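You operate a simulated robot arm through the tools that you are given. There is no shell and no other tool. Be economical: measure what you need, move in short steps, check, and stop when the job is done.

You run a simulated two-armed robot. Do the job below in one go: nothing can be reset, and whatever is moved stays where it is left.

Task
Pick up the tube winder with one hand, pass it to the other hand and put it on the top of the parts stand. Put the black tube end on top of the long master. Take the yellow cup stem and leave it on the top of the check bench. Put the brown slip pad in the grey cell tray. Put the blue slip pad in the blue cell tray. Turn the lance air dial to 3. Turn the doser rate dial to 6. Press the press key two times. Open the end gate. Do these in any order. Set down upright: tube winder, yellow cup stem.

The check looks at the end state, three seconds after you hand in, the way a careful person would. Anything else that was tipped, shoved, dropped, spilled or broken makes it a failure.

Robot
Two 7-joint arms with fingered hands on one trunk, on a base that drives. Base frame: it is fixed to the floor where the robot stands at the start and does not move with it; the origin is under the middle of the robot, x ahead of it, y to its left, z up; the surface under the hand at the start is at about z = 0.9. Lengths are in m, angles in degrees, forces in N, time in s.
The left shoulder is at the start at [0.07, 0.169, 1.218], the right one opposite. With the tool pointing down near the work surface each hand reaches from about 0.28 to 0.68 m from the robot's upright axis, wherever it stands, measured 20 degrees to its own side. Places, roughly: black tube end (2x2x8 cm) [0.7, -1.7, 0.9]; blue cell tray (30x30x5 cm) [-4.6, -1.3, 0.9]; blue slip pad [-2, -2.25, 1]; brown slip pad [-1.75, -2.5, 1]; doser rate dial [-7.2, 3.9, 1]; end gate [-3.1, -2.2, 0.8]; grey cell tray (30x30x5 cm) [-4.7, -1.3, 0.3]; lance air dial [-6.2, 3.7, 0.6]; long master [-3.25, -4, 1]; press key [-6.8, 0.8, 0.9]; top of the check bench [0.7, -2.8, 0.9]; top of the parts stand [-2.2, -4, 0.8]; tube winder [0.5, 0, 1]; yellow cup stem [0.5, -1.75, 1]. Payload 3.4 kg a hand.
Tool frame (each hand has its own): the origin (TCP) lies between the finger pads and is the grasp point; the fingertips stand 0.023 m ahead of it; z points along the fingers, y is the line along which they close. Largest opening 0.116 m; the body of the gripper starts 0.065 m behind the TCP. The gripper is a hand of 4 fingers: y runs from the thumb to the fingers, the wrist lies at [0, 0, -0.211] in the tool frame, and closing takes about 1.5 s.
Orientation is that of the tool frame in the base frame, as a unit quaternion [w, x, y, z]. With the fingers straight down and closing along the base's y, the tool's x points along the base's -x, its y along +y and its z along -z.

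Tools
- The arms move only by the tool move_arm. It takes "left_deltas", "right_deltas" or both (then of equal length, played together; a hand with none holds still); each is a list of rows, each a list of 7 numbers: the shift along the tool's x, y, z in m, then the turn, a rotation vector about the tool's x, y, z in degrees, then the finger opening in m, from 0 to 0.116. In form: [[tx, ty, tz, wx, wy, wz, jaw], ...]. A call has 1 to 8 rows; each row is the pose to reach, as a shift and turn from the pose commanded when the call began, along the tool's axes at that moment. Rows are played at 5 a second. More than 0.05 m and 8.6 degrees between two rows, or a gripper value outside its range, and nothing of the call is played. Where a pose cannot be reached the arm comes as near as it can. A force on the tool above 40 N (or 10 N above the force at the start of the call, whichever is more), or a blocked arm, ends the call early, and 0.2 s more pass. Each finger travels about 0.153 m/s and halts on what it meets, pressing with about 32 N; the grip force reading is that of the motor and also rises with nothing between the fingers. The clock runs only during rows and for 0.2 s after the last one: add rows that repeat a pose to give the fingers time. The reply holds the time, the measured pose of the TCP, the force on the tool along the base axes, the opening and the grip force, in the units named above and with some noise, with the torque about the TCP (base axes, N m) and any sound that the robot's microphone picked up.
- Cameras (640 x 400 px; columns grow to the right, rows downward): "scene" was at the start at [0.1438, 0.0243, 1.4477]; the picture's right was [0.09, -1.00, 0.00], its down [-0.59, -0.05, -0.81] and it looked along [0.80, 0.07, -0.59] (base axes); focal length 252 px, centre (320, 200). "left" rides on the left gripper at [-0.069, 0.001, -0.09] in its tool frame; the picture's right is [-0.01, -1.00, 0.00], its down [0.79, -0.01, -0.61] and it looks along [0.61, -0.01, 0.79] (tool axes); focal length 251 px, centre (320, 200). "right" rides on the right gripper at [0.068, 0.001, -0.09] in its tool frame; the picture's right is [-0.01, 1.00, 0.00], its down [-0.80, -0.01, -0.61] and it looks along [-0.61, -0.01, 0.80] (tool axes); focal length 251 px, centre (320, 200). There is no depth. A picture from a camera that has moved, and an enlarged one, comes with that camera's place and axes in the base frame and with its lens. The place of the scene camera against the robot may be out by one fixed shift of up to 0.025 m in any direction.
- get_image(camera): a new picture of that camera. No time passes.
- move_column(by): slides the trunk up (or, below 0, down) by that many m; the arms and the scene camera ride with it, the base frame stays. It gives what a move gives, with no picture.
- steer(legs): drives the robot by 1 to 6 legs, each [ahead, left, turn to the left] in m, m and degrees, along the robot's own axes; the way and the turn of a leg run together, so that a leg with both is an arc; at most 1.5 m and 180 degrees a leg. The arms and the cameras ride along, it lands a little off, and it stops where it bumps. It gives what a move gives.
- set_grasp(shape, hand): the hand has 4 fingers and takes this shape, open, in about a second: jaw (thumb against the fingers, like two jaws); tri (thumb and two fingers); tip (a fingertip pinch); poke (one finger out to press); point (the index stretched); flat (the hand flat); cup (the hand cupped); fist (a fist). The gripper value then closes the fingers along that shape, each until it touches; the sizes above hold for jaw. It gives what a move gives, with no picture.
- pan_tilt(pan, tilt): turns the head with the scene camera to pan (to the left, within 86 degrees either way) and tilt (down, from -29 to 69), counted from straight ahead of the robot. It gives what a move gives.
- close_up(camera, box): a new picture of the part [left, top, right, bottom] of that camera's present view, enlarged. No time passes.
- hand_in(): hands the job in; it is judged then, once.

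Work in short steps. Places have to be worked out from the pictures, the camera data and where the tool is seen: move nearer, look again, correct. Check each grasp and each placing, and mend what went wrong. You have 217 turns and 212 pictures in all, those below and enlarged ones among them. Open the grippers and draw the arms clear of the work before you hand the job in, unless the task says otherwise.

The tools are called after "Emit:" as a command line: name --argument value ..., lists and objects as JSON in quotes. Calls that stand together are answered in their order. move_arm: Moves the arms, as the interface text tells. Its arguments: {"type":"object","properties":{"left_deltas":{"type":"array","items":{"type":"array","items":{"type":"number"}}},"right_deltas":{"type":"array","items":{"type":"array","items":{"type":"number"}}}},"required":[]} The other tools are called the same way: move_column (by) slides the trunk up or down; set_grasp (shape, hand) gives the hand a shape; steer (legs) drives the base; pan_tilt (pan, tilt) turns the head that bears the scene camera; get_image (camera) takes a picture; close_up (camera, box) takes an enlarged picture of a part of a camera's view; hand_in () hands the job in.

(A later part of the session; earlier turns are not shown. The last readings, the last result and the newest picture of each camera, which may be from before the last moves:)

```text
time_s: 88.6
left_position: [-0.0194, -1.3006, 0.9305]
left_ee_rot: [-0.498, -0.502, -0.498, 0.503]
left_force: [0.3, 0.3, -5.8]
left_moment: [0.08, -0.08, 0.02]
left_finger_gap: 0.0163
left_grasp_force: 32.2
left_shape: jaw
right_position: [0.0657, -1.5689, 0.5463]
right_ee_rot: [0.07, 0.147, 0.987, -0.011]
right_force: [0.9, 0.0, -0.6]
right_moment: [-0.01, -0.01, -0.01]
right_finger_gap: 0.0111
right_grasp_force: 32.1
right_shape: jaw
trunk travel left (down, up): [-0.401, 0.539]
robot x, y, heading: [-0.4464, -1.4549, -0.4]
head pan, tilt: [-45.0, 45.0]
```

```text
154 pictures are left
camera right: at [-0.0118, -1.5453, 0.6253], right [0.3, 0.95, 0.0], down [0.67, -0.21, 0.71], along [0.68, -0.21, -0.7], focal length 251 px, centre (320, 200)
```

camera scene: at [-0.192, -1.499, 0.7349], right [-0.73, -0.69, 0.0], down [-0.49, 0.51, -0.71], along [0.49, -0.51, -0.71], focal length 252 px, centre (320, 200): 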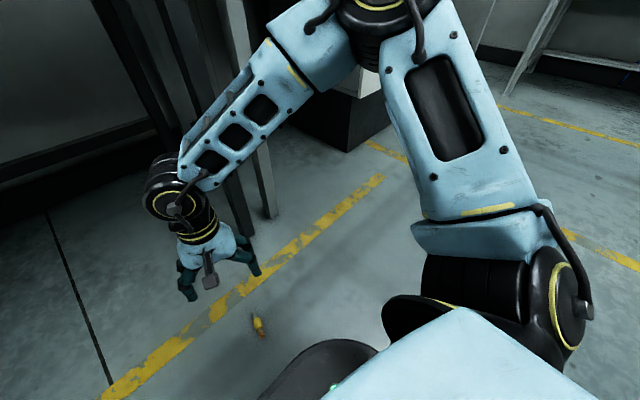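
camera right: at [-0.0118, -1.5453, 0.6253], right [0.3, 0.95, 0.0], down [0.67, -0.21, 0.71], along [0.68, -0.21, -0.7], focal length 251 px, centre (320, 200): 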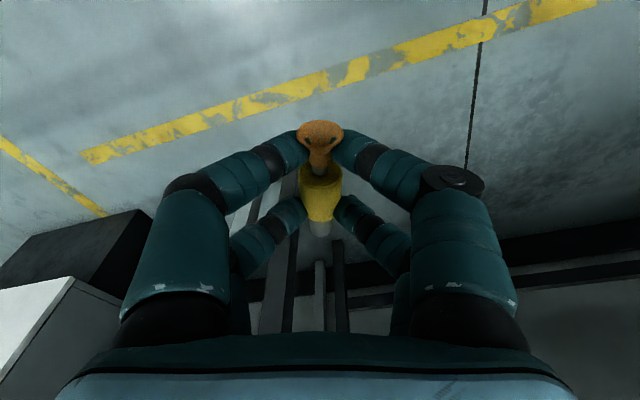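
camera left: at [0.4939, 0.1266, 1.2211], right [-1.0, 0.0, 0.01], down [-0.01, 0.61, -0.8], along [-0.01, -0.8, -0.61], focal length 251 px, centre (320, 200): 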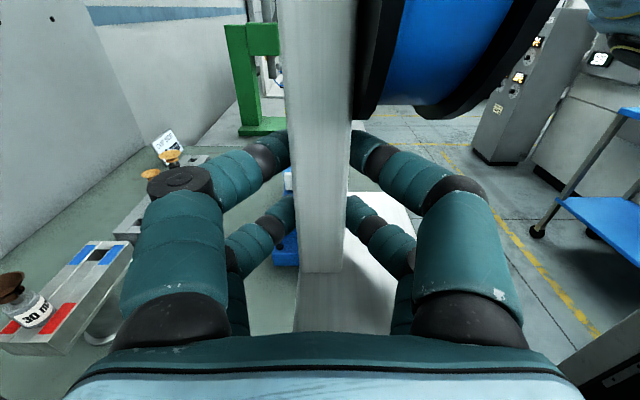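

It's held firmly. I raise the trunk and turn the right hand to point left, with the stem upright (silver end down).

Emit:
move_column --by 0.325

Emit:
move_arm --right_deltas '[[0.004, -0.002, -0.025, -3.44, 5.47, 4.57, 0], [0.008, -0.004, -0.05, -6.88, 10.94, 9.15, 0], [0.012, -0.006, -0.075, -10.32, 16.41, 13.72, 0], [0.016, -0.008, -0.1, -13.76, 21.88, 18.3, 0], [0.02, -0.01, -0.13, -17.2, 27.34, 22.87, 0], [0.024, -0.012, -0.16, -20.65, 32.81, 27.44, 0], [0.028, -0.015, -0.18, -24.09, 38.28, 32.02, 0], [0.029, -0.017, -0.2, -27.53, 43.75, 36.6, 0]]'

Emit:
move_arm --right_deltas '[[0, 0, 0, -3.44, 5.47, 4.57, 0], [0, 0, 0, -6.88, 10.94, 9.15, 0], [0, 0, 0, -10.32, 16.41, 13.72, 0], [0, 0, 0, -13.76, 21.88, 18.3, 0], [0, 0, 0, -17.2, 27.34, 22.87, 0], [0, 0, 0, -20.65, 32.81, 27.44, 0], [0, 0, 0, -20.65, 32.81, 27.44, 0]]'

Emit:
pan_tilt --pan -10 --tilt 35

Emit:
get_image --camera "scene"

Emit:
get_image --camera "right"

```text
time_s: 91.8
left_position: [-0.0187, -1.3006, 1.2557]
left_ee_rot: [-0.498, -0.501, -0.499, 0.503]
left_force: [0.0, 0.1, -6.0]
left_moment: [0.07, -0.05, -0.02]
left_finger_gap: 0.0164
left_grasp_force: 32.2
left_shape: jaw
right_position: [0.067, -1.5687, 0.8717]
right_ee_rot: [0.07, 0.148, 0.986, -0.011]
right_force: [-0.5, -0.3, -0.2]
right_moment: [0.0, -0.02, 0.03]
right_finger_gap: 0.0108
right_grasp_force: 31.8
right_shape: jaw
trunk travel left (down, up): [-0.726, 0.214]
robot x, y, heading: [-0.445, -1.4573, -0.5]
head pan, tilt: [-45.0, 45.0]
```

```text
time_s: 93.6
left_position: [-0.0185, -1.3, 1.2558]
left_ee_rot: [0.499, 0.502, 0.498, -0.501]
left_force: [0.2, 0.2, -5.8]
left_moment: [0.06, -0.04, 0.03]
left_finger_gap: 0.0164
left_grasp_force: 32.3
left_shape: jaw
right_position: [0.006, -1.5696, 1.0663]
right_ee_rot: [-0.263, 0.412, 0.822, 0.291]
right_force: [0.3, 0.2, -0.2]
right_moment: [-0.03, -0.02, 0.02]
right_finger_gap: 0.011
right_grasp_force: 32.4
right_shape: jaw
trunk travel left (down, up): [-0.726, 0.214]
robot x, y, heading: [-0.4457, -1.4549, -0.3]
head pan, tilt: [-45.0, 45.0]
```

```text
time_s: 95.2
left_position: [-0.0186, -1.3003, 1.2536]
left_ee_rot: [-0.498, -0.501, -0.499, 0.502]
left_force: [-0.4, 0.5, -4.4]
left_moment: [0.06, -0.08, 0.02]
left_finger_gap: 0.0166
left_grasp_force: 31.9
left_shape: jaw
right_position: [0.0076, -1.5689, 1.0654]
right_ee_rot: [-0.464, 0.534, 0.533, 0.465]
right_force: [0.2, 0.4, -0.2]
right_moment: [0.03, 0.01, -0.01]
right_finger_gap: 0.0104
right_grasp_force: 32.2
right_shape: jaw
trunk travel left (down, up): [-0.726, 0.214]
robot x, y, heading: [-0.444, -1.4528, -0.3]
head pan, tilt: [-45.0, 45.0]
```

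```text
time_s: 96.2
left_position: [-0.0188, -1.3003, 1.2544]
left_ee_rot: [-0.498, -0.502, -0.498, 0.502]
left_force: [-0.6, 1.1, -5.7]
left_moment: [0.07, -0.05, -0.03]
left_finger_gap: 0.0164
left_grasp_force: 31.9
left_shape: jaw
right_position: [0.0068, -1.5694, 1.0666]
right_ee_rot: [-0.463, 0.534, 0.534, 0.464]
right_force: [0.3, -0.3, -0.6]
right_moment: [-0.03, 0.01, -0.01]
right_finger_gap: 0.0104
right_grasp_force: 31.6
right_shape: jaw
trunk travel left (down, up): [-0.726, 0.214]
robot x, y, heading: [-0.4469, -1.4525, -0.2]
head pan, tilt: [-10.0, 35.0]
```

```text
153 pictures are left
camera scene: at [-0.3009, -1.4526, 1.4506], right [-0.18, -0.98, 0.0], down [-0.56, 0.1, -0.82], along [0.81, -0.15, -0.57], focal length 252 px, centre (320, 200)
```

scene: 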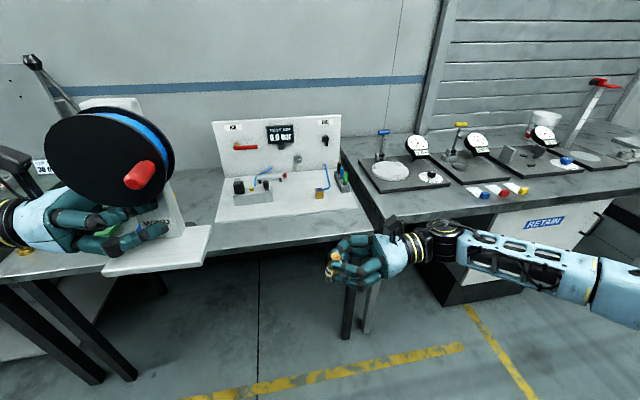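

```text
152 pictures are left
camera right: at [0.0067, -1.6484, 1.1455], right [1.0, 0.0, -0.01], down [-0.01, -0.71, -0.7], along [0.0, 0.7, -0.71], focal length 251 px, centre (320, 200)
```

right: 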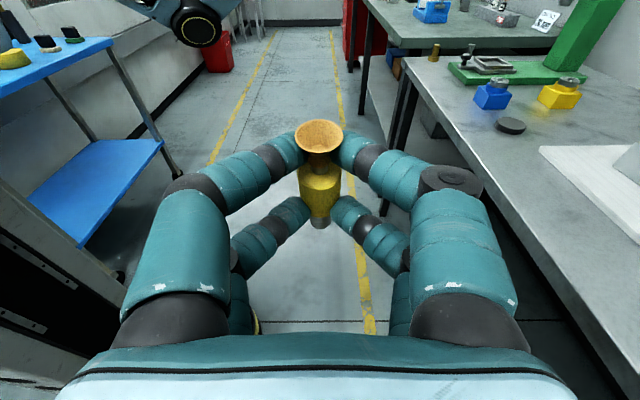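

The stem is upright. I drive to the check bench and approach its front strip.

Emit:
close_up --camera "scene" --box '[290, 220, 410, 300]'

Emit:
steer --legs '[[0, -1.15, 0], [0.2, 0, 0]]'

Emit:
get_image --camera "scene"

```text
5.00 times, centred on (350, 260) of scene
camera zoom: at [-0.3009, -1.4526, 1.4506], right [-0.18, -0.98, 0.0], down [-0.56, 0.1, -0.82], along [0.81, -0.15, -0.57], focal length 1258 px, centre (170, -100)
```

zoom: 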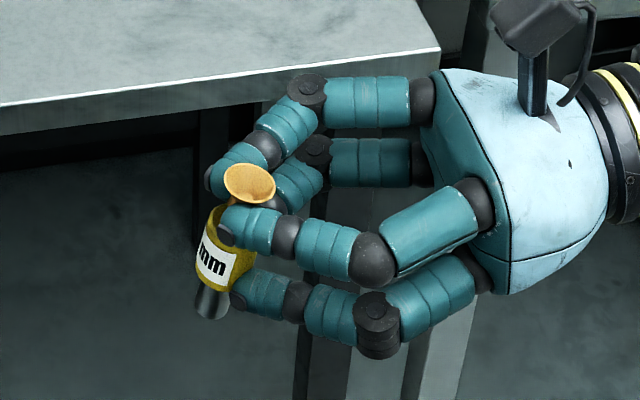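

```text
time_s: 103.2
left_position: [0.1704, -2.4489, 1.2565]
left_ee_rot: [0.498, 0.502, 0.498, -0.502]
left_force: [-0.1, 0.5, -4.9]
left_moment: [0.06, -0.07, 0.01]
left_finger_gap: 0.0162
left_grasp_force: 32.0
left_shape: jaw
right_position: [0.1957, -2.7179, 1.0658]
right_ee_rot: [-0.463, 0.534, 0.534, 0.464]
right_force: [-0.9, 1.0, 0.4]
right_moment: [0.02, 0.03, -0.01]
right_finger_gap: 0.009
right_grasp_force: 31.9
right_shape: jaw
trunk travel left (down, up): [-0.726, 0.214]
robot x, y, heading: [-0.2532, -2.6033, -0.6]
head pan, tilt: [-10.0, 35.0]
```

```text
150 pictures are left
camera scene: at [-0.112, -2.6006, 1.4508], right [-0.18, -0.98, 0.0], down [-0.56, 0.1, -0.82], along [0.81, -0.15, -0.57], focal length 252 px, centre (320, 200)
```

scene: 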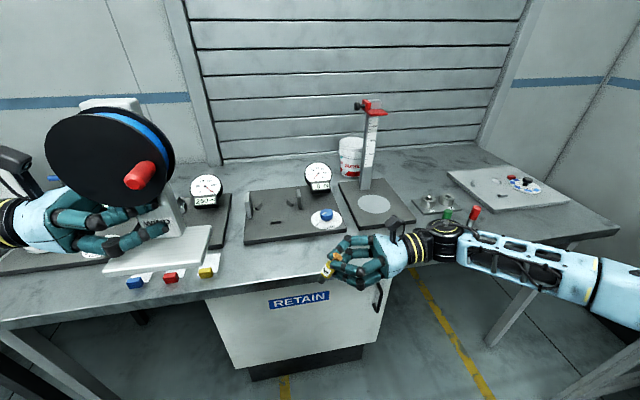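

The grip gap is slowly creeping down, so I check the stem in the right camera.

Emit:
get_image --camera "right"

Emit:
close_up --camera "scene" --box '[290, 220, 410, 300]'

```text
149 pictures are left
camera right: at [0.1954, -2.7973, 1.146], right [1.0, 0.0, -0.01], down [-0.01, -0.71, -0.7], along [0.0, 0.7, -0.71], focal length 251 px, centre (320, 200)
```

right: 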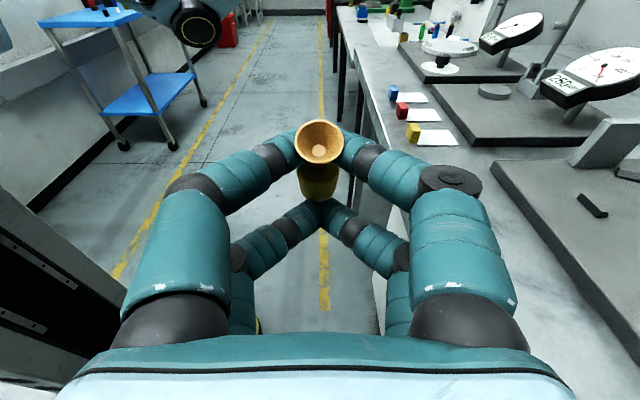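

```text
5.00 times, centred on (350, 260) of scene
camera zoom: at [-0.112, -2.6006, 1.4508], right [-0.18, -0.98, 0.0], down [-0.56, 0.1, -0.82], along [0.81, -0.15, -0.57], focal length 1258 px, centre (170, -100)
```

zoom: 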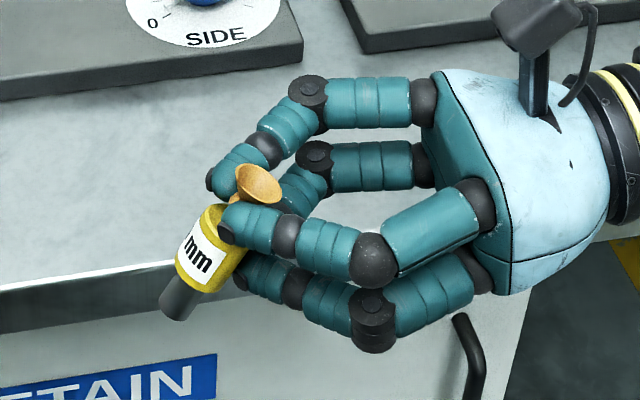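

The stem has crept outward and tilted (bottom swung away), held now mainly by the cup. I quickly extend over the bench, pitching the hand 30° down to make it vertical again.

Emit:
move_arm --right_deltas '[[0, 0.045, 0, 0, -5, 0, 0], [0, 0.09, 0, 0, -12, 0, 0], [0, 0.135, 0, 0, -20, 0, 0], [-0.02, 0.18, 0.003, 0, -27, 0, 0], [-0.04, 0.185, 0.006, 0, -30, 0, 0], [-0.06, 0.185, 0.009, 0, -30, 0, 0]]'

Emit:
close_up --camera "scene" --box '[250, 170, 410, 290]'

Emit:
get_image --camera "right"

```text
time_s: 104.6
left_position: [0.1717, -2.4493, 1.2559]
left_ee_rot: [-0.497, -0.501, -0.499, 0.503]
left_force: [0.0, 0.5, -5.4]
left_moment: [0.09, -0.06, 0.02]
left_finger_gap: 0.0163
left_grasp_force: 32.0
left_shape: jaw
right_position: [0.3816, -2.7186, 1.0045]
right_ee_rot: [-0.31, 0.637, 0.635, 0.309]
right_force: [1.1, 0.6, -0.8]
right_moment: [0.0, 0.0, -0.02]
right_finger_gap: 0.0089
right_grasp_force: 32.3
right_shape: jaw
trunk travel left (down, up): [-0.726, 0.214]
robot x, y, heading: [-0.257, -2.6029, -0.6]
head pan, tilt: [-10.0, 35.0]
```

```text
3.33 times, centred on (330, 230) of scene
camera zoom: at [-0.1105, -2.6011, 1.4506], right [-0.18, -0.98, 0.0], down [-0.56, 0.1, -0.82], along [0.8, -0.15, -0.57], focal length 839 px, centre (287, 100)
```

zoom: 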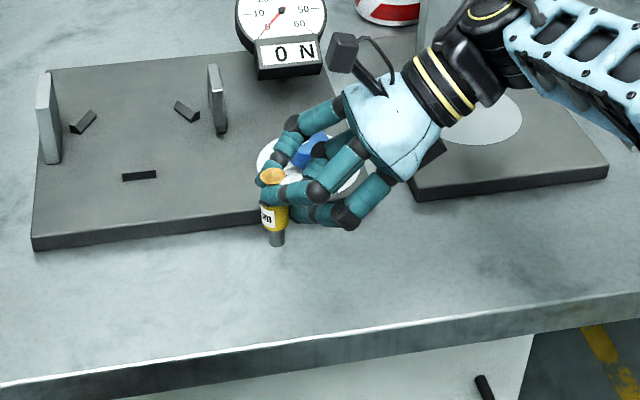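

```text
146 pictures are left
camera right: at [0.3814, -2.7467, 1.1133], right [1.0, -0.01, -0.01], down [-0.01, -0.97, -0.25], along [-0.01, 0.25, -0.97], focal length 251 px, centre (320, 200)
```

right: 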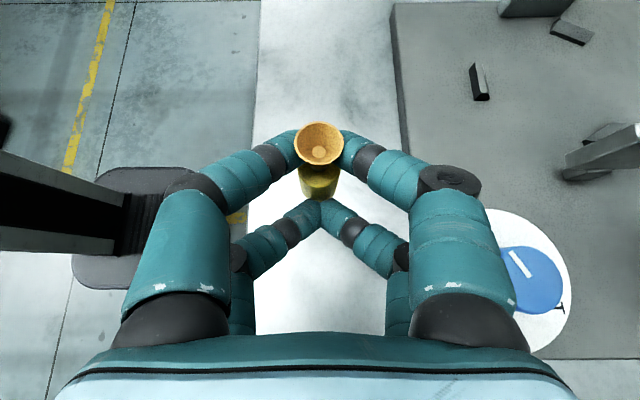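

It's close to vertical with about 5° over-correction. I rotate back 5° and lower 0.045.

Emit:
move_arm --right_deltas '[[-0.012, 0, 0.0093, 0, 3, 0, 0], [-0.024, 0, 0.0185, 0, 5, 0, 0], [-0.0355, 0, 0.0277, 0, 5, 0, 0], [-0.0355, 0, 0.0277, 0, 5, 0, 0]]'

Emit:
close_up --camera "scene" --box '[280, 190, 360, 250]'

```text
time_s: 105.6
left_position: [0.1718, -2.4472, 1.2548]
left_ee_rot: [-0.497, -0.502, -0.498, 0.503]
left_force: [0.9, 0.4, -5.6]
left_moment: [0.09, -0.05, 0.0]
left_finger_gap: 0.0164
left_grasp_force: 32.0
left_shape: jaw
right_position: [0.3747, -2.7162, 0.9631]
right_ee_rot: [-0.337, 0.622, 0.62, 0.338]
right_force: [0.4, -0.3, -1.2]
right_moment: [-0.02, 0.05, -0.03]
right_finger_gap: 0.0089
right_grasp_force: 32.1
right_shape: jaw
right hand out of reach, approached as far as the arm can: row 2, 3, 4
trunk travel left (down, up): [-0.726, 0.214]
robot x, y, heading: [-0.2519, -2.6023, -0.4]
head pan, tilt: [-10.0, 35.0]
```

```text
6.67 times, centred on (320, 220) of scene
camera zoom: at [-0.1104, -2.6, 1.4506], right [-0.18, -0.98, 0.0], down [-0.56, 0.1, -0.82], along [0.8, -0.15, -0.57], focal length 1678 px, centre (320, 67)
```

zoom: 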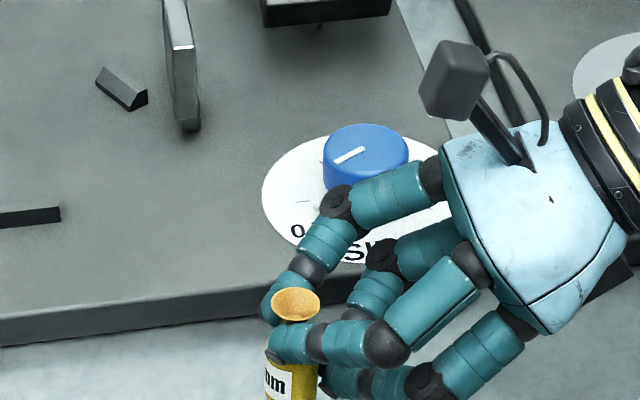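

The arm is at its reach limit, so I use the trunk to lower gently. I look at the bottom of the stem first.

Emit:
close_up --camera "scene" --box '[280, 220, 360, 280]'

Emit:
get_image --camera "right"

```text
6.67 times, centred on (320, 250) of scene
camera zoom: at [-0.1104, -2.6, 1.4506], right [-0.18, -0.98, 0.0], down [-0.56, 0.1, -0.82], along [0.8, -0.15, -0.57], focal length 1678 px, centre (320, -133)
```

zoom: 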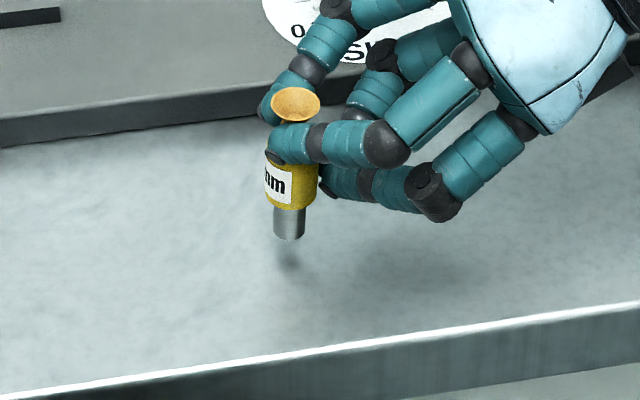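

```text
143 pictures are left
camera right: at [0.3741, -2.7534, 1.0699], right [1.0, -0.01, -0.01], down [-0.01, -0.94, -0.34], along [0.0, 0.34, -0.94], focal length 251 px, centre (320, 200)
```

right: 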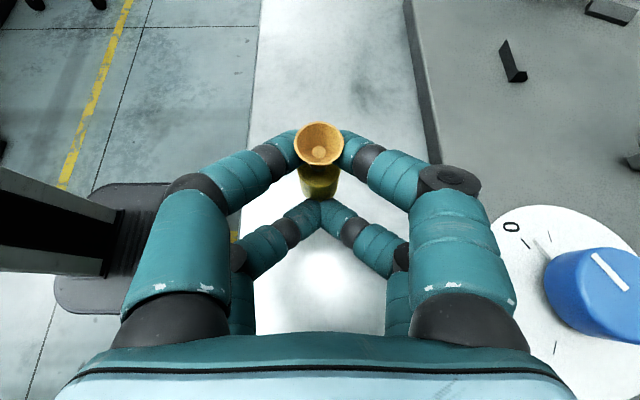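

It looks vertical and about 1 cm above the bench. I lower the trunk slightly.

Emit:
move_column --by -0.008

Emit:
close_up --camera "scene" --box '[280, 220, 360, 280]'

```text
time_s: 106.2
left_position: [0.1723, -2.4492, 1.2489]
left_ee_rot: [-0.497, -0.501, -0.498, 0.503]
left_force: [0.5, 0.6, -5.6]
left_moment: [0.04, -0.07, 0.0]
left_finger_gap: 0.0164
left_grasp_force: 31.7
left_shape: jaw
right_position: [0.3751, -2.7147, 0.9555]
right_ee_rot: [-0.337, 0.622, 0.62, 0.338]
right_force: [-0.5, 1.4, -0.1]
right_moment: [-0.01, -0.02, -0.02]
right_finger_gap: 0.0088
right_grasp_force: 31.6
right_shape: jaw
trunk travel left (down, up): [-0.718, 0.222]
robot x, y, heading: [-0.2547, -2.6022, -0.3]
head pan, tilt: [-10.0, 35.0]
```

```text
6.67 times, centred on (320, 250) of scene
camera zoom: at [-0.1103, -2.6004, 1.4425], right [-0.18, -0.98, 0.0], down [-0.56, 0.1, -0.82], along [0.8, -0.15, -0.57], focal length 1678 px, centre (320, -133)
```

zoom: 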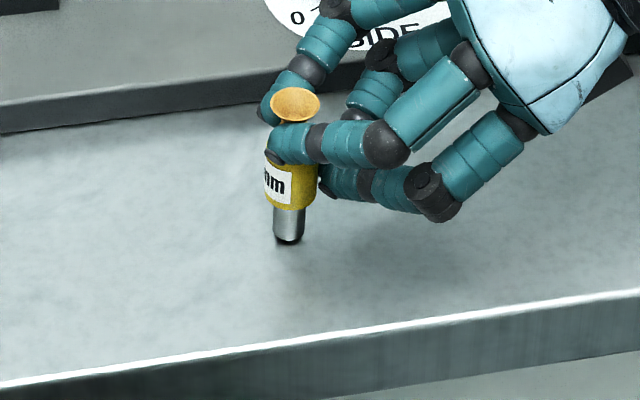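

It's almost touching, so I lower a few more millimetres.

Emit:
move_column --by -0.004

Emit:
close_up --camera "scene" --box '[280, 220, 360, 280]'

```text
time_s: 106.7
left_position: [0.1713, -2.4483, 1.2427]
left_ee_rot: [0.498, 0.503, 0.498, -0.502]
left_force: [1.0, 0.6, -5.1]
left_moment: [0.02, -0.1, -0.01]
left_finger_gap: 0.0165
left_grasp_force: 32.0
left_shape: jaw
right_position: [0.3732, -2.7159, 0.9531]
right_ee_rot: [-0.335, 0.623, 0.621, 0.339]
right_force: [-0.3, -0.3, 3.4]
right_moment: [0.05, -0.03, 0.01]
right_finger_gap: 0.009
right_grasp_force: 32.2
right_shape: jaw
trunk travel left (down, up): [-0.714, 0.226]
robot x, y, heading: [-0.2549, -2.6058, -0.7]
head pan, tilt: [-10.0, 35.0]
```

```text
6.67 times, centred on (320, 250) of scene
camera zoom: at [-0.1115, -2.6005, 1.4387], right [-0.18, -0.98, 0.0], down [-0.56, 0.1, -0.82], along [0.81, -0.15, -0.57], focal length 1678 px, centre (320, -133)
```

zoom: 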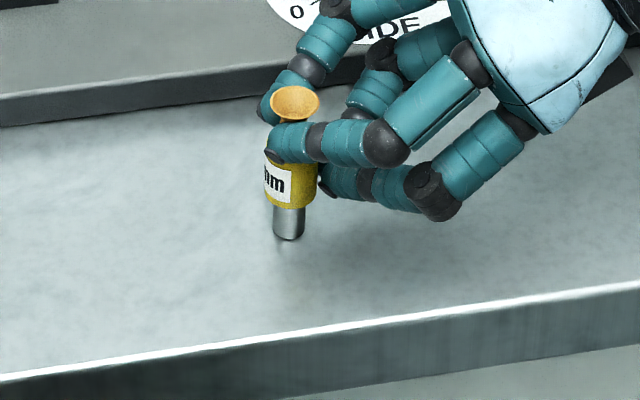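

It's seated with 3.4 N contact. I open slowly and withdraw along the hand axis.

Emit:
move_arm --right_deltas '[[0, 0, 0, 0, 0, 0, 0.02], [0, 0, 0, 0, 0, 0, 0.035], [0, 0, 0, 0, 0, 0, 0.06], [0, 0, 0, 0, 0, 0, 0.08], [0, 0, -0.02, 0, 0, 0, 0.08], [0, 0, -0.05, 0, 0, 0, 0.08], [0, 0, -0.09, 0, 0, 0, 0.08], [0, 0, -0.12, 0, 0, 0, 0.08]]'

Emit:
close_up --camera "scene" --box '[240, 180, 440, 300]'

```text
time_s: 108.5
left_position: [0.1706, -2.4491, 1.2433]
left_ee_rot: [-0.497, -0.503, -0.497, 0.503]
left_force: [0.4, 0.2, -5.5]
left_moment: [0.07, -0.08, 0.02]
left_finger_gap: 0.0163
left_grasp_force: 32.2
left_shape: jaw
right_position: [0.3664, -2.8156, 1.0172]
right_ee_rot: [-0.337, 0.622, 0.621, 0.338]
right_force: [0.3, -0.5, 0.0]
right_moment: [-0.01, 0.01, 0.02]
right_finger_gap: 0.0797
right_grasp_force: 0.1
right_shape: jaw
right hand out of reach, approached as far as the arm can: row 8
trunk travel left (down, up): [-0.714, 0.226]
robot x, y, heading: [-0.2577, -2.6005, -0.7]
head pan, tilt: [-10.0, 35.0]
```

```text
3.20 times, centred on (340, 240) of scene
camera zoom: at [-0.1113, -2.6015, 1.4387], right [-0.18, -0.98, 0.0], down [-0.56, 0.11, -0.82], along [0.81, -0.15, -0.57], focal length 805 px, centre (256, 72)
```

zoom: 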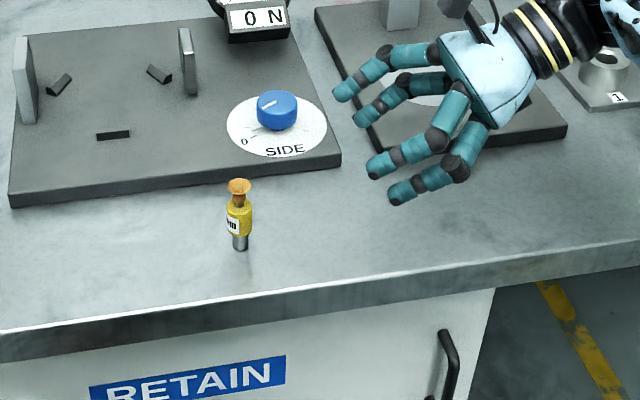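

The stem stands upright on the check bench. I raise and retract the hand, returning it toward fingers-down.

Emit:
move_arm --right_deltas '[[0.04, 0, -0.026, 0, 0, 0, 0.08], [0.08, 0, -0.052, 0, 0, 0, 0.08], [0.1, -0.04, -0.065, 0, 0, 0, 0.08], [0.1, -0.08, -0.065, 3.4, -3.4, -6.3, 0.08], [0.1, -0.12, -0.065, 6.8, -6.8, -12.6, 0.08], [0.1, -0.16, -0.065, 10.3, -10.2, -18.9, 0.08], [0.1, -0.18, -0.065, 13.7, -13.6, -25.2, 0.08], [0.1, -0.2, -0.065, 17.1, -17, -31.5, 0.08]]'

Emit:
move_arm --right_deltas '[[0, 0, 0, 3.4, -3.4, -6.3, 0.08], [0, 0, 0, 6.8, -6.8, -12.6, 0.08], [0, 0, 0, 10.3, -10.2, -18.9, 0.08], [0, 0, 0, 13.7, -13.6, -25.2, 0.08], [0, 0, 0, 17.1, -17, -31.5, 0.08], [0, 0, 0, 20.5, -20.4, -37.8, 0.08], [0, 0, 0, 24, -23.9, -44.1, 0.08], [0, 0, 0, 27.4, -27.3, -50.4, 0.08]]'

Emit:
steer --legs '[[-0.1, 0, 0.7], [0, 1.05, 0]]'

Emit:
pan_tilt --pan -5 --tilt 35

Emit:
get_image --camera "scene"

```text
time_s: 110.3
left_position: [0.1722, -2.4488, 1.2425]
left_ee_rot: [0.498, 0.502, 0.498, -0.502]
left_force: [0.2, 0.4, -5.0]
left_moment: [0.11, -0.03, 0.0]
left_finger_gap: 0.0163
left_grasp_force: 31.9
left_shape: jaw
right_position: [0.1683, -2.8147, 1.137]
right_ee_rot: [-0.225, 0.418, 0.85, 0.227]
right_force: [-0.6, 0.5, -0.6]
right_moment: [0.0, 0.0, 0.01]
right_finger_gap: 0.0798
right_grasp_force: 0.0
right_shape: jaw
trunk travel left (down, up): [-0.714, 0.226]
robot x, y, heading: [-0.2543, -2.6023, -0.8]
head pan, tilt: [-10.0, 35.0]
```

```text
time_s: 112.1
left_position: [0.1706, -2.4484, 1.2429]
left_ee_rot: [-0.498, -0.502, -0.498, 0.502]
left_force: [0.1, -0.2, -5.7]
left_moment: [0.06, -0.05, -0.03]
left_finger_gap: 0.0164
left_grasp_force: 32.2
left_shape: jaw
right_position: [0.1684, -2.8134, 1.1382]
right_ee_rot: [0.0, 0.0, 1.0, -0.001]
right_force: [-0.3, 0.3, -0.6]
right_moment: [0.0, 0.0, 0.02]
right_finger_gap: 0.0798
right_grasp_force: 0.0
right_shape: jaw
trunk travel left (down, up): [-0.714, 0.226]
robot x, y, heading: [-0.2547, -2.6001, -0.3]
head pan, tilt: [-10.0, 35.0]
```

```text
time_s: 118.3
left_position: [0.0734, -1.3921, 1.243]
left_ee_rot: [0.498, 0.502, 0.498, -0.502]
left_force: [0.1, 0.0, -5.4]
left_moment: [0.06, -0.06, 0.01]
left_finger_gap: 0.0163
left_grasp_force: 31.9
left_shape: jaw
right_position: [0.0728, -1.756, 1.1386]
right_ee_rot: [-0.001, -0.002, 1.0, 0.001]
right_force: [0.6, -0.3, -0.2]
right_moment: [0.04, 0.03, -0.03]
right_finger_gap: 0.0797
right_grasp_force: 0.2
right_shape: jaw
trunk travel left (down, up): [-0.714, 0.226]
robot x, y, heading: [-0.3498, -1.5469, -0.2]
head pan, tilt: [-10.0, 35.0]
```

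```text
time_s: 119.0
left_position: [0.0739, -1.3911, 1.2423]
left_ee_rot: [-0.498, -0.501, -0.499, 0.503]
left_force: [0.1, -1.0, -5.7]
left_moment: [0.05, -0.05, -0.03]
left_finger_gap: 0.0163
left_grasp_force: 32.0
left_shape: jaw
right_position: [0.0725, -1.7566, 1.138]
right_ee_rot: [0.0, -0.002, 1.0, 0.001]
right_force: [-0.1, 0.0, 0.2]
right_moment: [0.01, -0.01, 0.03]
right_finger_gap: 0.0795
right_grasp_force: 0.1
right_shape: jaw
trunk travel left (down, up): [-0.714, 0.226]
robot x, y, heading: [-0.3505, -1.5442, 0.1]
head pan, tilt: [-5.0, 35.0]
```

```text
139 pictures are left
camera scene: at [-0.2073, -1.5374, 1.4386], right [-0.09, -1.0, 0.0], down [-0.57, 0.05, -0.82], along [0.82, -0.07, -0.57], focal length 252 px, centre (320, 200)
```

scene: 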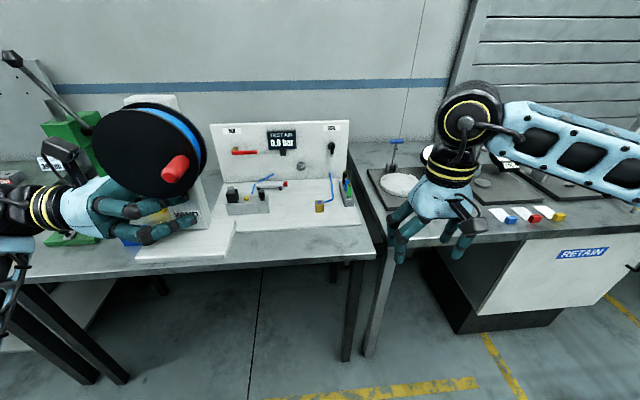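

I drive closer to the tube rack.

Emit:
steer --legs '[[0.37, -0.08, 0]]'

Emit:
move_arm --right_deltas '[[-0.03, 0.03, 0, 0, 0, 0, 0.08], [-0.06, 0.06, 0, 0, 0, 0, 0.08], [-0.09, 0.09, 0, 0, 0, 0, 0.08], [-0.11, 0.12, 0, 0, 0, 0, 0.08]]'

Emit:
get_image --camera "right"

Emit:
get_image --camera "scene"

```text
time_s: 121.3
left_position: [0.4425, -1.4762, 1.2428]
left_ee_rot: [-0.498, -0.502, -0.497, 0.503]
left_force: [-0.4, -0.3, -5.6]
left_moment: [0.1, -0.06, 0.01]
left_finger_gap: 0.0166
left_grasp_force: 31.9
left_shape: jaw
right_position: [0.4394, -1.8413, 1.1374]
right_ee_rot: [0.001, 0.002, 1.0, 0.0]
right_force: [-0.4, 0.0, 0.0]
right_moment: [0.02, 0.0, -0.02]
right_finger_gap: 0.0794
right_grasp_force: 0.0
right_shape: jaw
trunk travel left (down, up): [-0.714, 0.226]
robot x, y, heading: [0.014, -1.63, -0.4]
head pan, tilt: [-5.0, 35.0]
```

```text
time_s: 122.3
left_position: [0.4435, -1.4738, 1.2428]
left_ee_rot: [-0.498, -0.501, -0.498, 0.503]
left_force: [-0.4, 0.8, -5.4]
left_moment: [0.03, -0.07, -0.03]
left_finger_gap: 0.0163
left_grasp_force: 31.8
left_shape: jaw
right_position: [0.549, -1.7211, 1.1372]
right_ee_rot: [0.0, 0.002, 1.0, -0.001]
right_force: [0.9, -0.4, 0.2]
right_moment: [-0.01, 0.0, -0.02]
right_finger_gap: 0.0799
right_grasp_force: 0.0
right_shape: jaw
trunk travel left (down, up): [-0.714, 0.226]
robot x, y, heading: [0.0163, -1.6248, -0.6]
head pan, tilt: [-5.0, 35.0]
```

```text
138 pictures are left
camera right: at [0.4798, -1.7184, 1.226], right [0.01, 1.0, 0.0], down [0.8, -0.01, 0.61], along [0.61, -0.01, -0.8], focal length 251 px, centre (320, 200)
```

right: 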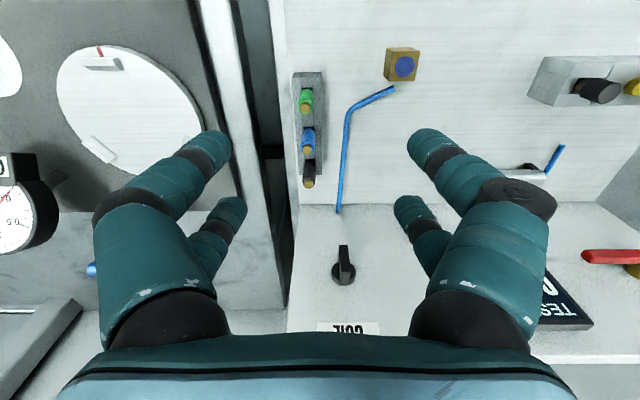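

```text
137 pictures are left
camera scene: at [0.1617, -1.6175, 1.4385], right [-0.1, -1.0, 0.0], down [-0.57, 0.05, -0.82], along [0.81, -0.08, -0.57], focal length 252 px, centre (320, 200)
```

scene: 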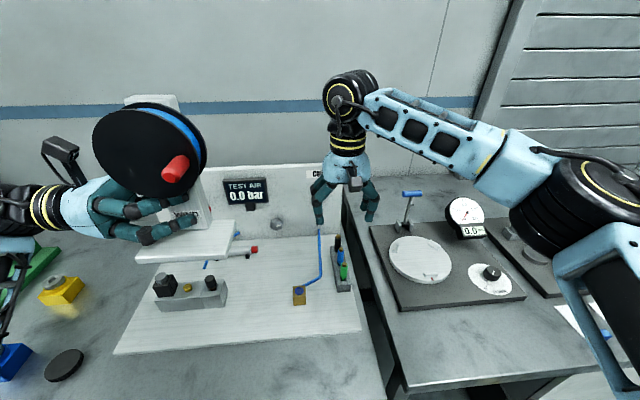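

Emit:
close_up --camera "right" --box '[260, 50, 380, 210]'

Emit:
close_up --camera "scene" --box '[290, 210, 390, 310]'

```text
2.50 times, centred on (320, 130) of right
camera zoom: at [0.4798, -1.7184, 1.226], right [0.01, 1.0, 0.0], down [0.8, -0.01, 0.61], along [0.61, -0.01, -0.8], focal length 629 px, centre (320, 375)
```

zoom: 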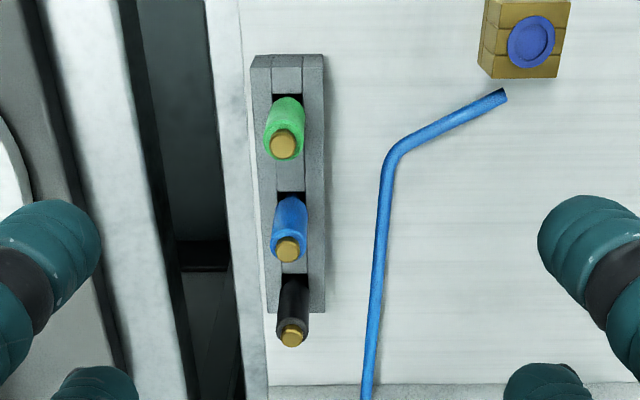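

```text
4.00 times, centred on (340, 260) of scene
camera zoom: at [0.1617, -1.6175, 1.4385], right [-0.1, -1.0, 0.0], down [-0.57, 0.05, -0.82], along [0.81, -0.08, -0.57], focal length 1007 px, centre (240, -40)
```

zoom: 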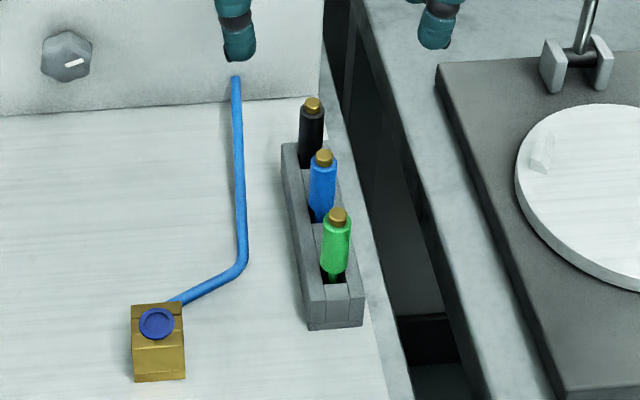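

The black tube end is at about (0.637, -1.733), top ≈0.99, 42 mm behind the blue one. I'll take it with the near finger pair (far pair in free space), and hover first.

Emit:
move_arm --right_deltas '[[-0.04, -0.005, 0.02, 0, 0, 0, 0.08], [-0.08, -0.0125, 0.05, 0, 0, 0, 0.08], [-0.106, -0.0125, 0.085, 0, 0, 0, 0.08], [-0.106, -0.0125, 0.085, 0, 0, 0, 0.08]]'

Emit:
get_image --camera "right"

Emit:
close_up --camera "scene" --box '[290, 180, 410, 300]'

```text
refused: row 2 steps farther than a row can; nothing moved
```

```text
134 pictures are left
camera right: at [0.4798, -1.7184, 1.226], right [0.01, 1.0, 0.0], down [0.8, -0.01, 0.61], along [0.61, -0.01, -0.8], focal length 251 px, centre (320, 200)
```

right: 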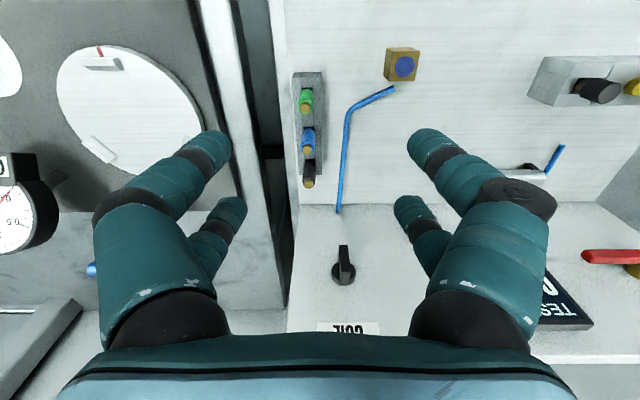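

```text
3.33 times, centred on (350, 240) of scene
camera zoom: at [0.1617, -1.6175, 1.4385], right [-0.1, -1.0, 0.0], down [-0.57, 0.05, -0.82], along [0.81, -0.08, -0.57], focal length 839 px, centre (220, 67)
```

zoom: 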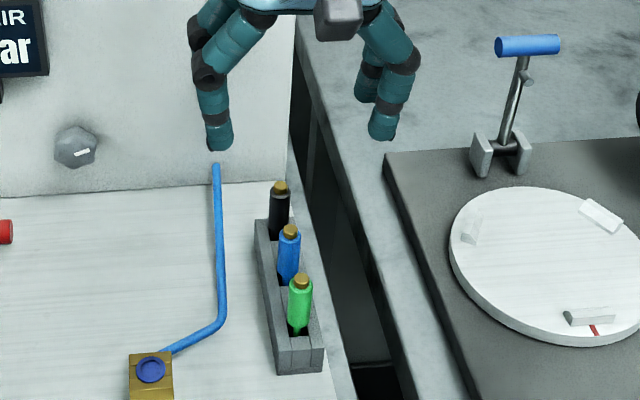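

The step was too large, so I repeat with more rows.

Emit:
move_arm --right_deltas '[[-0.03, -0.004, 0.02, 0, 0, 0, 0.08], [-0.06, -0.008, 0.04, 0, 0, 0, 0.08], [-0.09, -0.0125, 0.06, 0, 0, 0, 0.08], [-0.106, -0.0125, 0.085, 0, 0, 0, 0.08], [-0.106, -0.0125, 0.085, 0, 0, 0, 0.08]]'

Emit:
get_image --camera "right"

Emit:
close_up --camera "scene" --box '[290, 180, 410, 300]'

```text
time_s: 123.5
left_position: [0.443, -1.4764, 1.2432]
left_ee_rot: [-0.496, -0.503, -0.498, 0.503]
left_force: [0.1, 0.2, -5.8]
left_moment: [0.07, -0.09, -0.02]
left_finger_gap: 0.0165
left_grasp_force: 32.0
left_shape: jaw
right_position: [0.6463, -1.7368, 1.0544]
right_ee_rot: [0.0, 0.001, 1.0, 0.0]
right_force: [-0.5, 0.9, 0.5]
right_moment: [0.01, 0.01, -0.01]
right_finger_gap: 0.0799
right_grasp_force: 0.1
right_shape: jaw
right hand out of reach, approached as far as the arm can: row 4, 5
trunk travel left (down, up): [-0.714, 0.226]
robot x, y, heading: [0.0191, -1.6251, -0.4]
head pan, tilt: [-5.0, 35.0]
```

```text
132 pictures are left
camera right: at [0.5771, -1.7364, 1.1453], right [0.01, 1.0, 0.0], down [0.8, -0.01, 0.61], along [0.61, -0.01, -0.8], focal length 251 px, centre (320, 200)
```

right: 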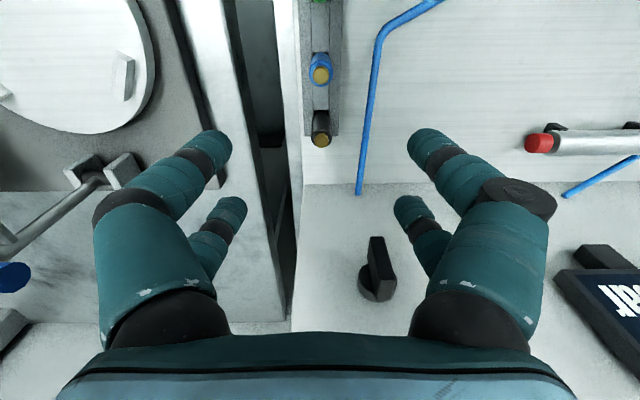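

```text
3.33 times, centred on (350, 240) of scene
camera zoom: at [0.1607, -1.6212, 1.4386], right [-0.1, -1.0, 0.0], down [-0.57, 0.06, -0.82], along [0.81, -0.08, -0.57], focal length 839 px, centre (220, 67)
```

zoom: 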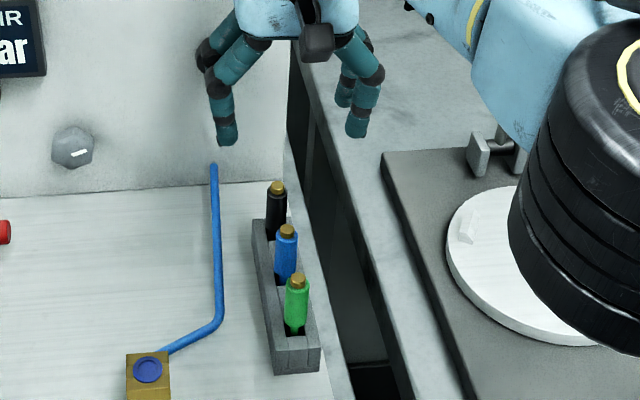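

The tube is at about (0.646, -1.737), and I need ~2 cm more reach. I inch the base ahead 0.05.

Emit:
steer --legs '[[0.05, 0, 0.4]]'

Emit:
get_image --camera "right"

```text
time_s: 124.5
left_position: [0.4926, -1.4733, 1.2425]
left_ee_rot: [-0.499, -0.501, -0.499, 0.501]
left_force: [0.1, -0.7, -5.3]
left_moment: [0.04, -0.08, -0.03]
left_finger_gap: 0.0165
left_grasp_force: 32.1
left_shape: jaw
right_position: [0.6972, -1.7328, 1.0554]
right_ee_rot: [0.0, -0.002, 1.0, 0.001]
right_force: [0.1, 0.4, -0.7]
right_moment: [-0.03, -0.01, -0.03]
right_finger_gap: 0.08
right_grasp_force: 0.0
right_shape: jaw
trunk travel left (down, up): [-0.714, 0.226]
robot x, y, heading: [0.0669, -1.6252, -0.5]
head pan, tilt: [-5.0, 35.0]
```

```text
130 pictures are left
camera right: at [0.6285, -1.7323, 1.1454], right [0.01, 1.0, 0.0], down [0.79, -0.01, 0.61], along [0.61, 0.0, -0.79], focal length 251 px, centre (320, 200)
```

right: 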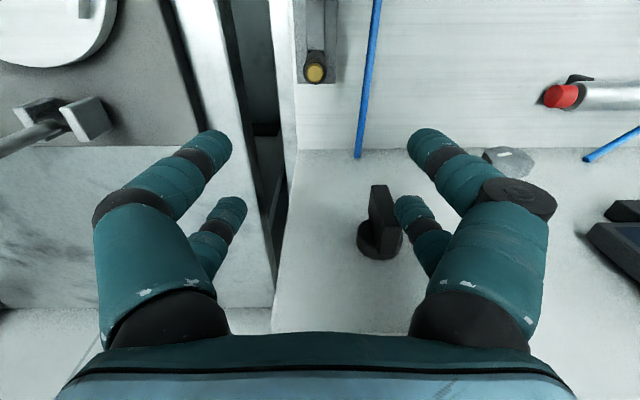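

Triangulating gives the tube at x≈0.667, top z≈0.947, rack top ≈0.905. I move the near pair over it and descend partway.

Emit:
move_arm --right_deltas '[[0.012, -0.002, 0.03, 0, 0, 0, 0.07], [0.012, -0.002, 0.06, 0, 0, 0, 0.07], [0.012, -0.002, 0.08, 0, 0, 0, 0.07], [0.012, -0.002, 0.08, 0, 0, 0, 0.07]]'

Emit:
get_image --camera "right"

Emit:
close_up --camera "scene" --box '[290, 180, 410, 300]'

```text
time_s: 125.5
left_position: [0.4901, -1.4749, 1.2428]
left_ee_rot: [-0.499, -0.501, -0.499, 0.501]
left_force: [0.2, 0.2, -6.1]
left_moment: [0.07, -0.06, 0.03]
left_finger_gap: 0.0161
left_grasp_force: 32.0
left_shape: jaw
right_position: [0.6866, -1.7346, 0.9768]
right_ee_rot: [0.001, -0.002, 1.0, 0.001]
right_force: [0.8, -0.1, -0.9]
right_moment: [-0.01, -0.01, -0.02]
right_finger_gap: 0.0704
right_grasp_force: 0.0
right_shape: jaw
trunk travel left (down, up): [-0.714, 0.226]
robot x, y, heading: [0.0698, -1.6239, 0.2]
head pan, tilt: [-5.0, 35.0]
```

```text
129 pictures are left
camera right: at [0.6167, -1.733, 1.0656], right [0.01, 1.0, 0.0], down [0.79, -0.01, 0.61], along [0.61, 0.0, -0.79], focal length 251 px, centre (320, 200)
```

right: 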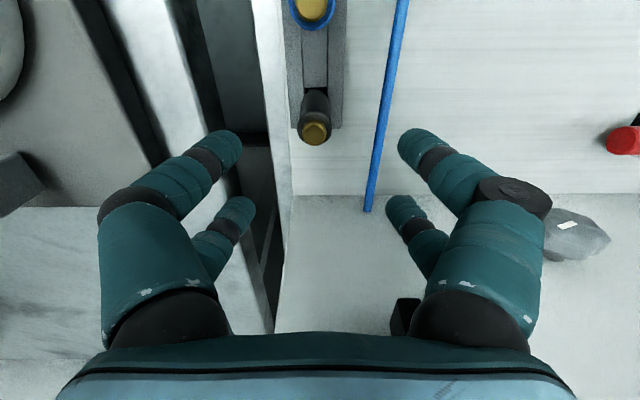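

```text
3.33 times, centred on (350, 240) of scene
camera zoom: at [0.2102, -1.6201, 1.4387], right [-0.09, -1.0, 0.0], down [-0.57, 0.05, -0.82], along [0.82, -0.07, -0.57], focal length 839 px, centre (220, 67)
```

zoom: 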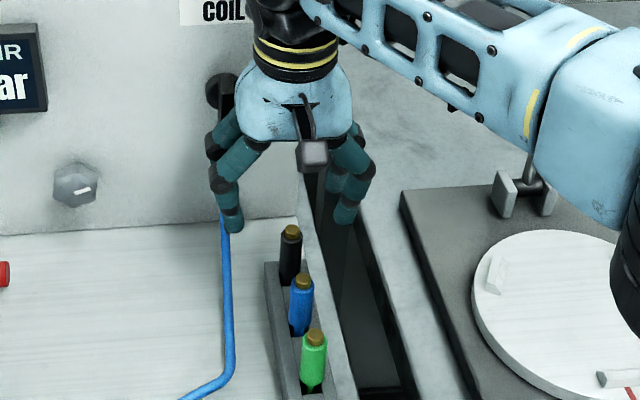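

The near pair is aligned with the tube. I descend 0.045 and close.

Emit:
move_arm --right_deltas '[[0, -0.001, 0.02, 0, 0, 0, 0.07], [0, -0.001, 0.045, 0, 0, 0, 0.07], [0, -0.001, 0.045, 0, 0, 0, 0.07]]'

Emit:
move_arm --right_deltas '[[0, 0, 0, 0, 0, 0, 0.045], [0, 0, 0, 0, 0, 0, 0.02], [0, 0, 0, 0, 0, 0, 0.0], [0, 0, 0, 0, 0, 0, 0.0], [0, 0, 0, 0, 0, 0, 0.0]]'

Emit:
get_image --camera "right"

```text
time_s: 126.3
left_position: [0.4922, -1.4748, 1.2437]
left_ee_rot: [0.499, 0.501, 0.499, -0.501]
left_force: [0.0, 0.1, -6.0]
left_moment: [0.09, -0.06, -0.02]
left_finger_gap: 0.0166
left_grasp_force: 31.5
left_shape: jaw
right_position: [0.6853, -1.7354, 0.9299]
right_ee_rot: [0.0, -0.002, 1.0, 0.0]
right_force: [0.8, -0.2, 1.1]
right_moment: [0.03, 0.0, -0.01]
right_finger_gap: 0.0706
right_grasp_force: 0.1
right_shape: jaw
trunk travel left (down, up): [-0.714, 0.226]
robot x, y, heading: [0.0625, -1.6278, -0.0]
head pan, tilt: [-5.0, 35.0]
```

```text
time_s: 127.5
left_position: [0.4914, -1.4739, 1.243]
left_ee_rot: [-0.498, -0.5, -0.5, 0.502]
left_force: [-0.2, -0.3, -5.4]
left_moment: [0.05, -0.04, 0.01]
left_finger_gap: 0.0164
left_grasp_force: 31.9
left_shape: jaw
right_position: [0.686, -1.7353, 0.9313]
right_ee_rot: [0.001, -0.001, 1.0, 0.0]
right_force: [0.5, 0.6, -0.2]
right_moment: [-0.01, 0.02, -0.01]
right_finger_gap: 0.0037
right_grasp_force: 31.9
right_shape: jaw
trunk travel left (down, up): [-0.714, 0.226]
robot x, y, heading: [0.0618, -1.6255, -0.4]
head pan, tilt: [-5.0, 35.0]
```

```text
127 pictures are left
camera right: at [0.6166, -1.7346, 1.0196], right [0.01, 1.0, 0.0], down [0.79, -0.01, 0.61], along [0.61, 0.0, -0.79], focal length 251 px, centre (320, 200)
```

right: 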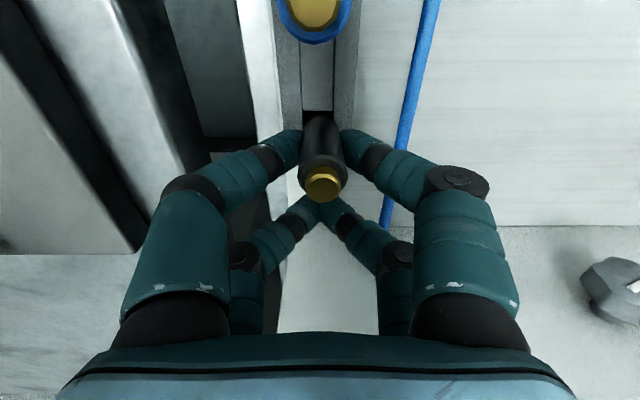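

The near pair is on the tube. I lift it out carefully.

Emit:
move_arm --right_deltas '[[0, 0, -0.01, 0, 0, 0, 0.0], [0, 0, -0.03, 0, 0, 0, 0.0], [0, 0, -0.06, 0, 0, 0, 0.0], [0, 0, -0.09, 0, 0, 0, 0.0], [0, 0, -0.11, 0, 0, 0, 0.0]]'

Emit:
get_image --camera "right"

Emit:
close_up --camera "scene" --box '[290, 160, 410, 280]'

```text
time_s: 128.7
left_position: [0.4917, -1.473, 1.2438]
left_ee_rot: [-0.499, -0.5, -0.5, 0.501]
left_force: [-0.6, 0.4, -5.5]
left_moment: [0.1, -0.07, 0.01]
left_finger_gap: 0.0165
left_grasp_force: 32.3
left_shape: jaw
right_position: [0.6854, -1.736, 1.0428]
right_ee_rot: [0.0, -0.002, 1.0, 0.001]
right_force: [-0.1, -0.1, -0.6]
right_moment: [0.0, -0.01, 0.01]
right_finger_gap: 0.0036
right_grasp_force: 32.5
right_shape: jaw
trunk travel left (down, up): [-0.714, 0.226]
robot x, y, heading: [0.0668, -1.6275, -0.3]
head pan, tilt: [-5.0, 35.0]
```

```text
126 pictures are left
camera right: at [0.6157, -1.7352, 1.1316], right [0.01, 1.0, 0.0], down [0.79, -0.01, 0.61], along [0.61, 0.0, -0.79], focal length 251 px, centre (320, 200)
```

right: 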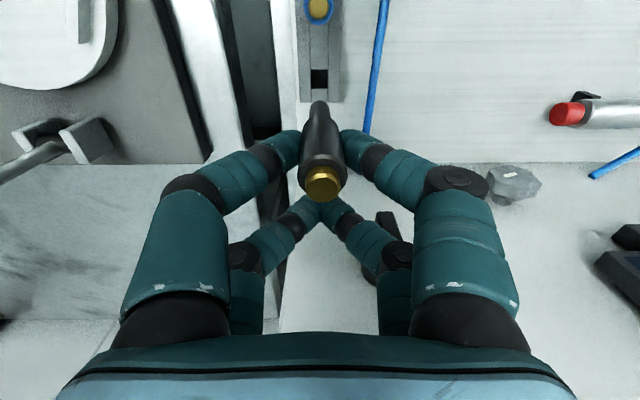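

```text
3.33 times, centred on (350, 220) of scene
camera zoom: at [0.211, -1.6192, 1.4386], right [-0.09, -1.0, 0.0], down [-0.57, 0.05, -0.82], along [0.82, -0.07, -0.57], focal length 839 px, centre (220, 133)
```

zoom: 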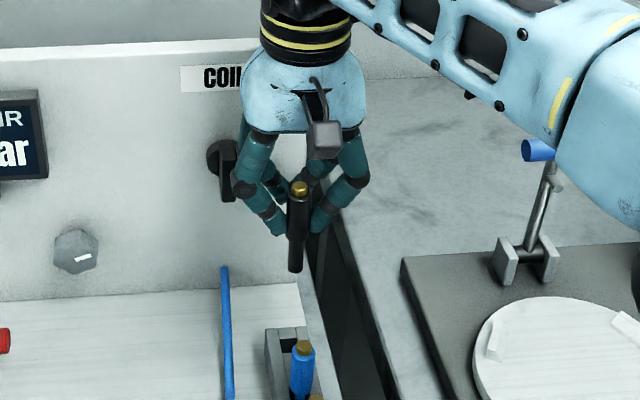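

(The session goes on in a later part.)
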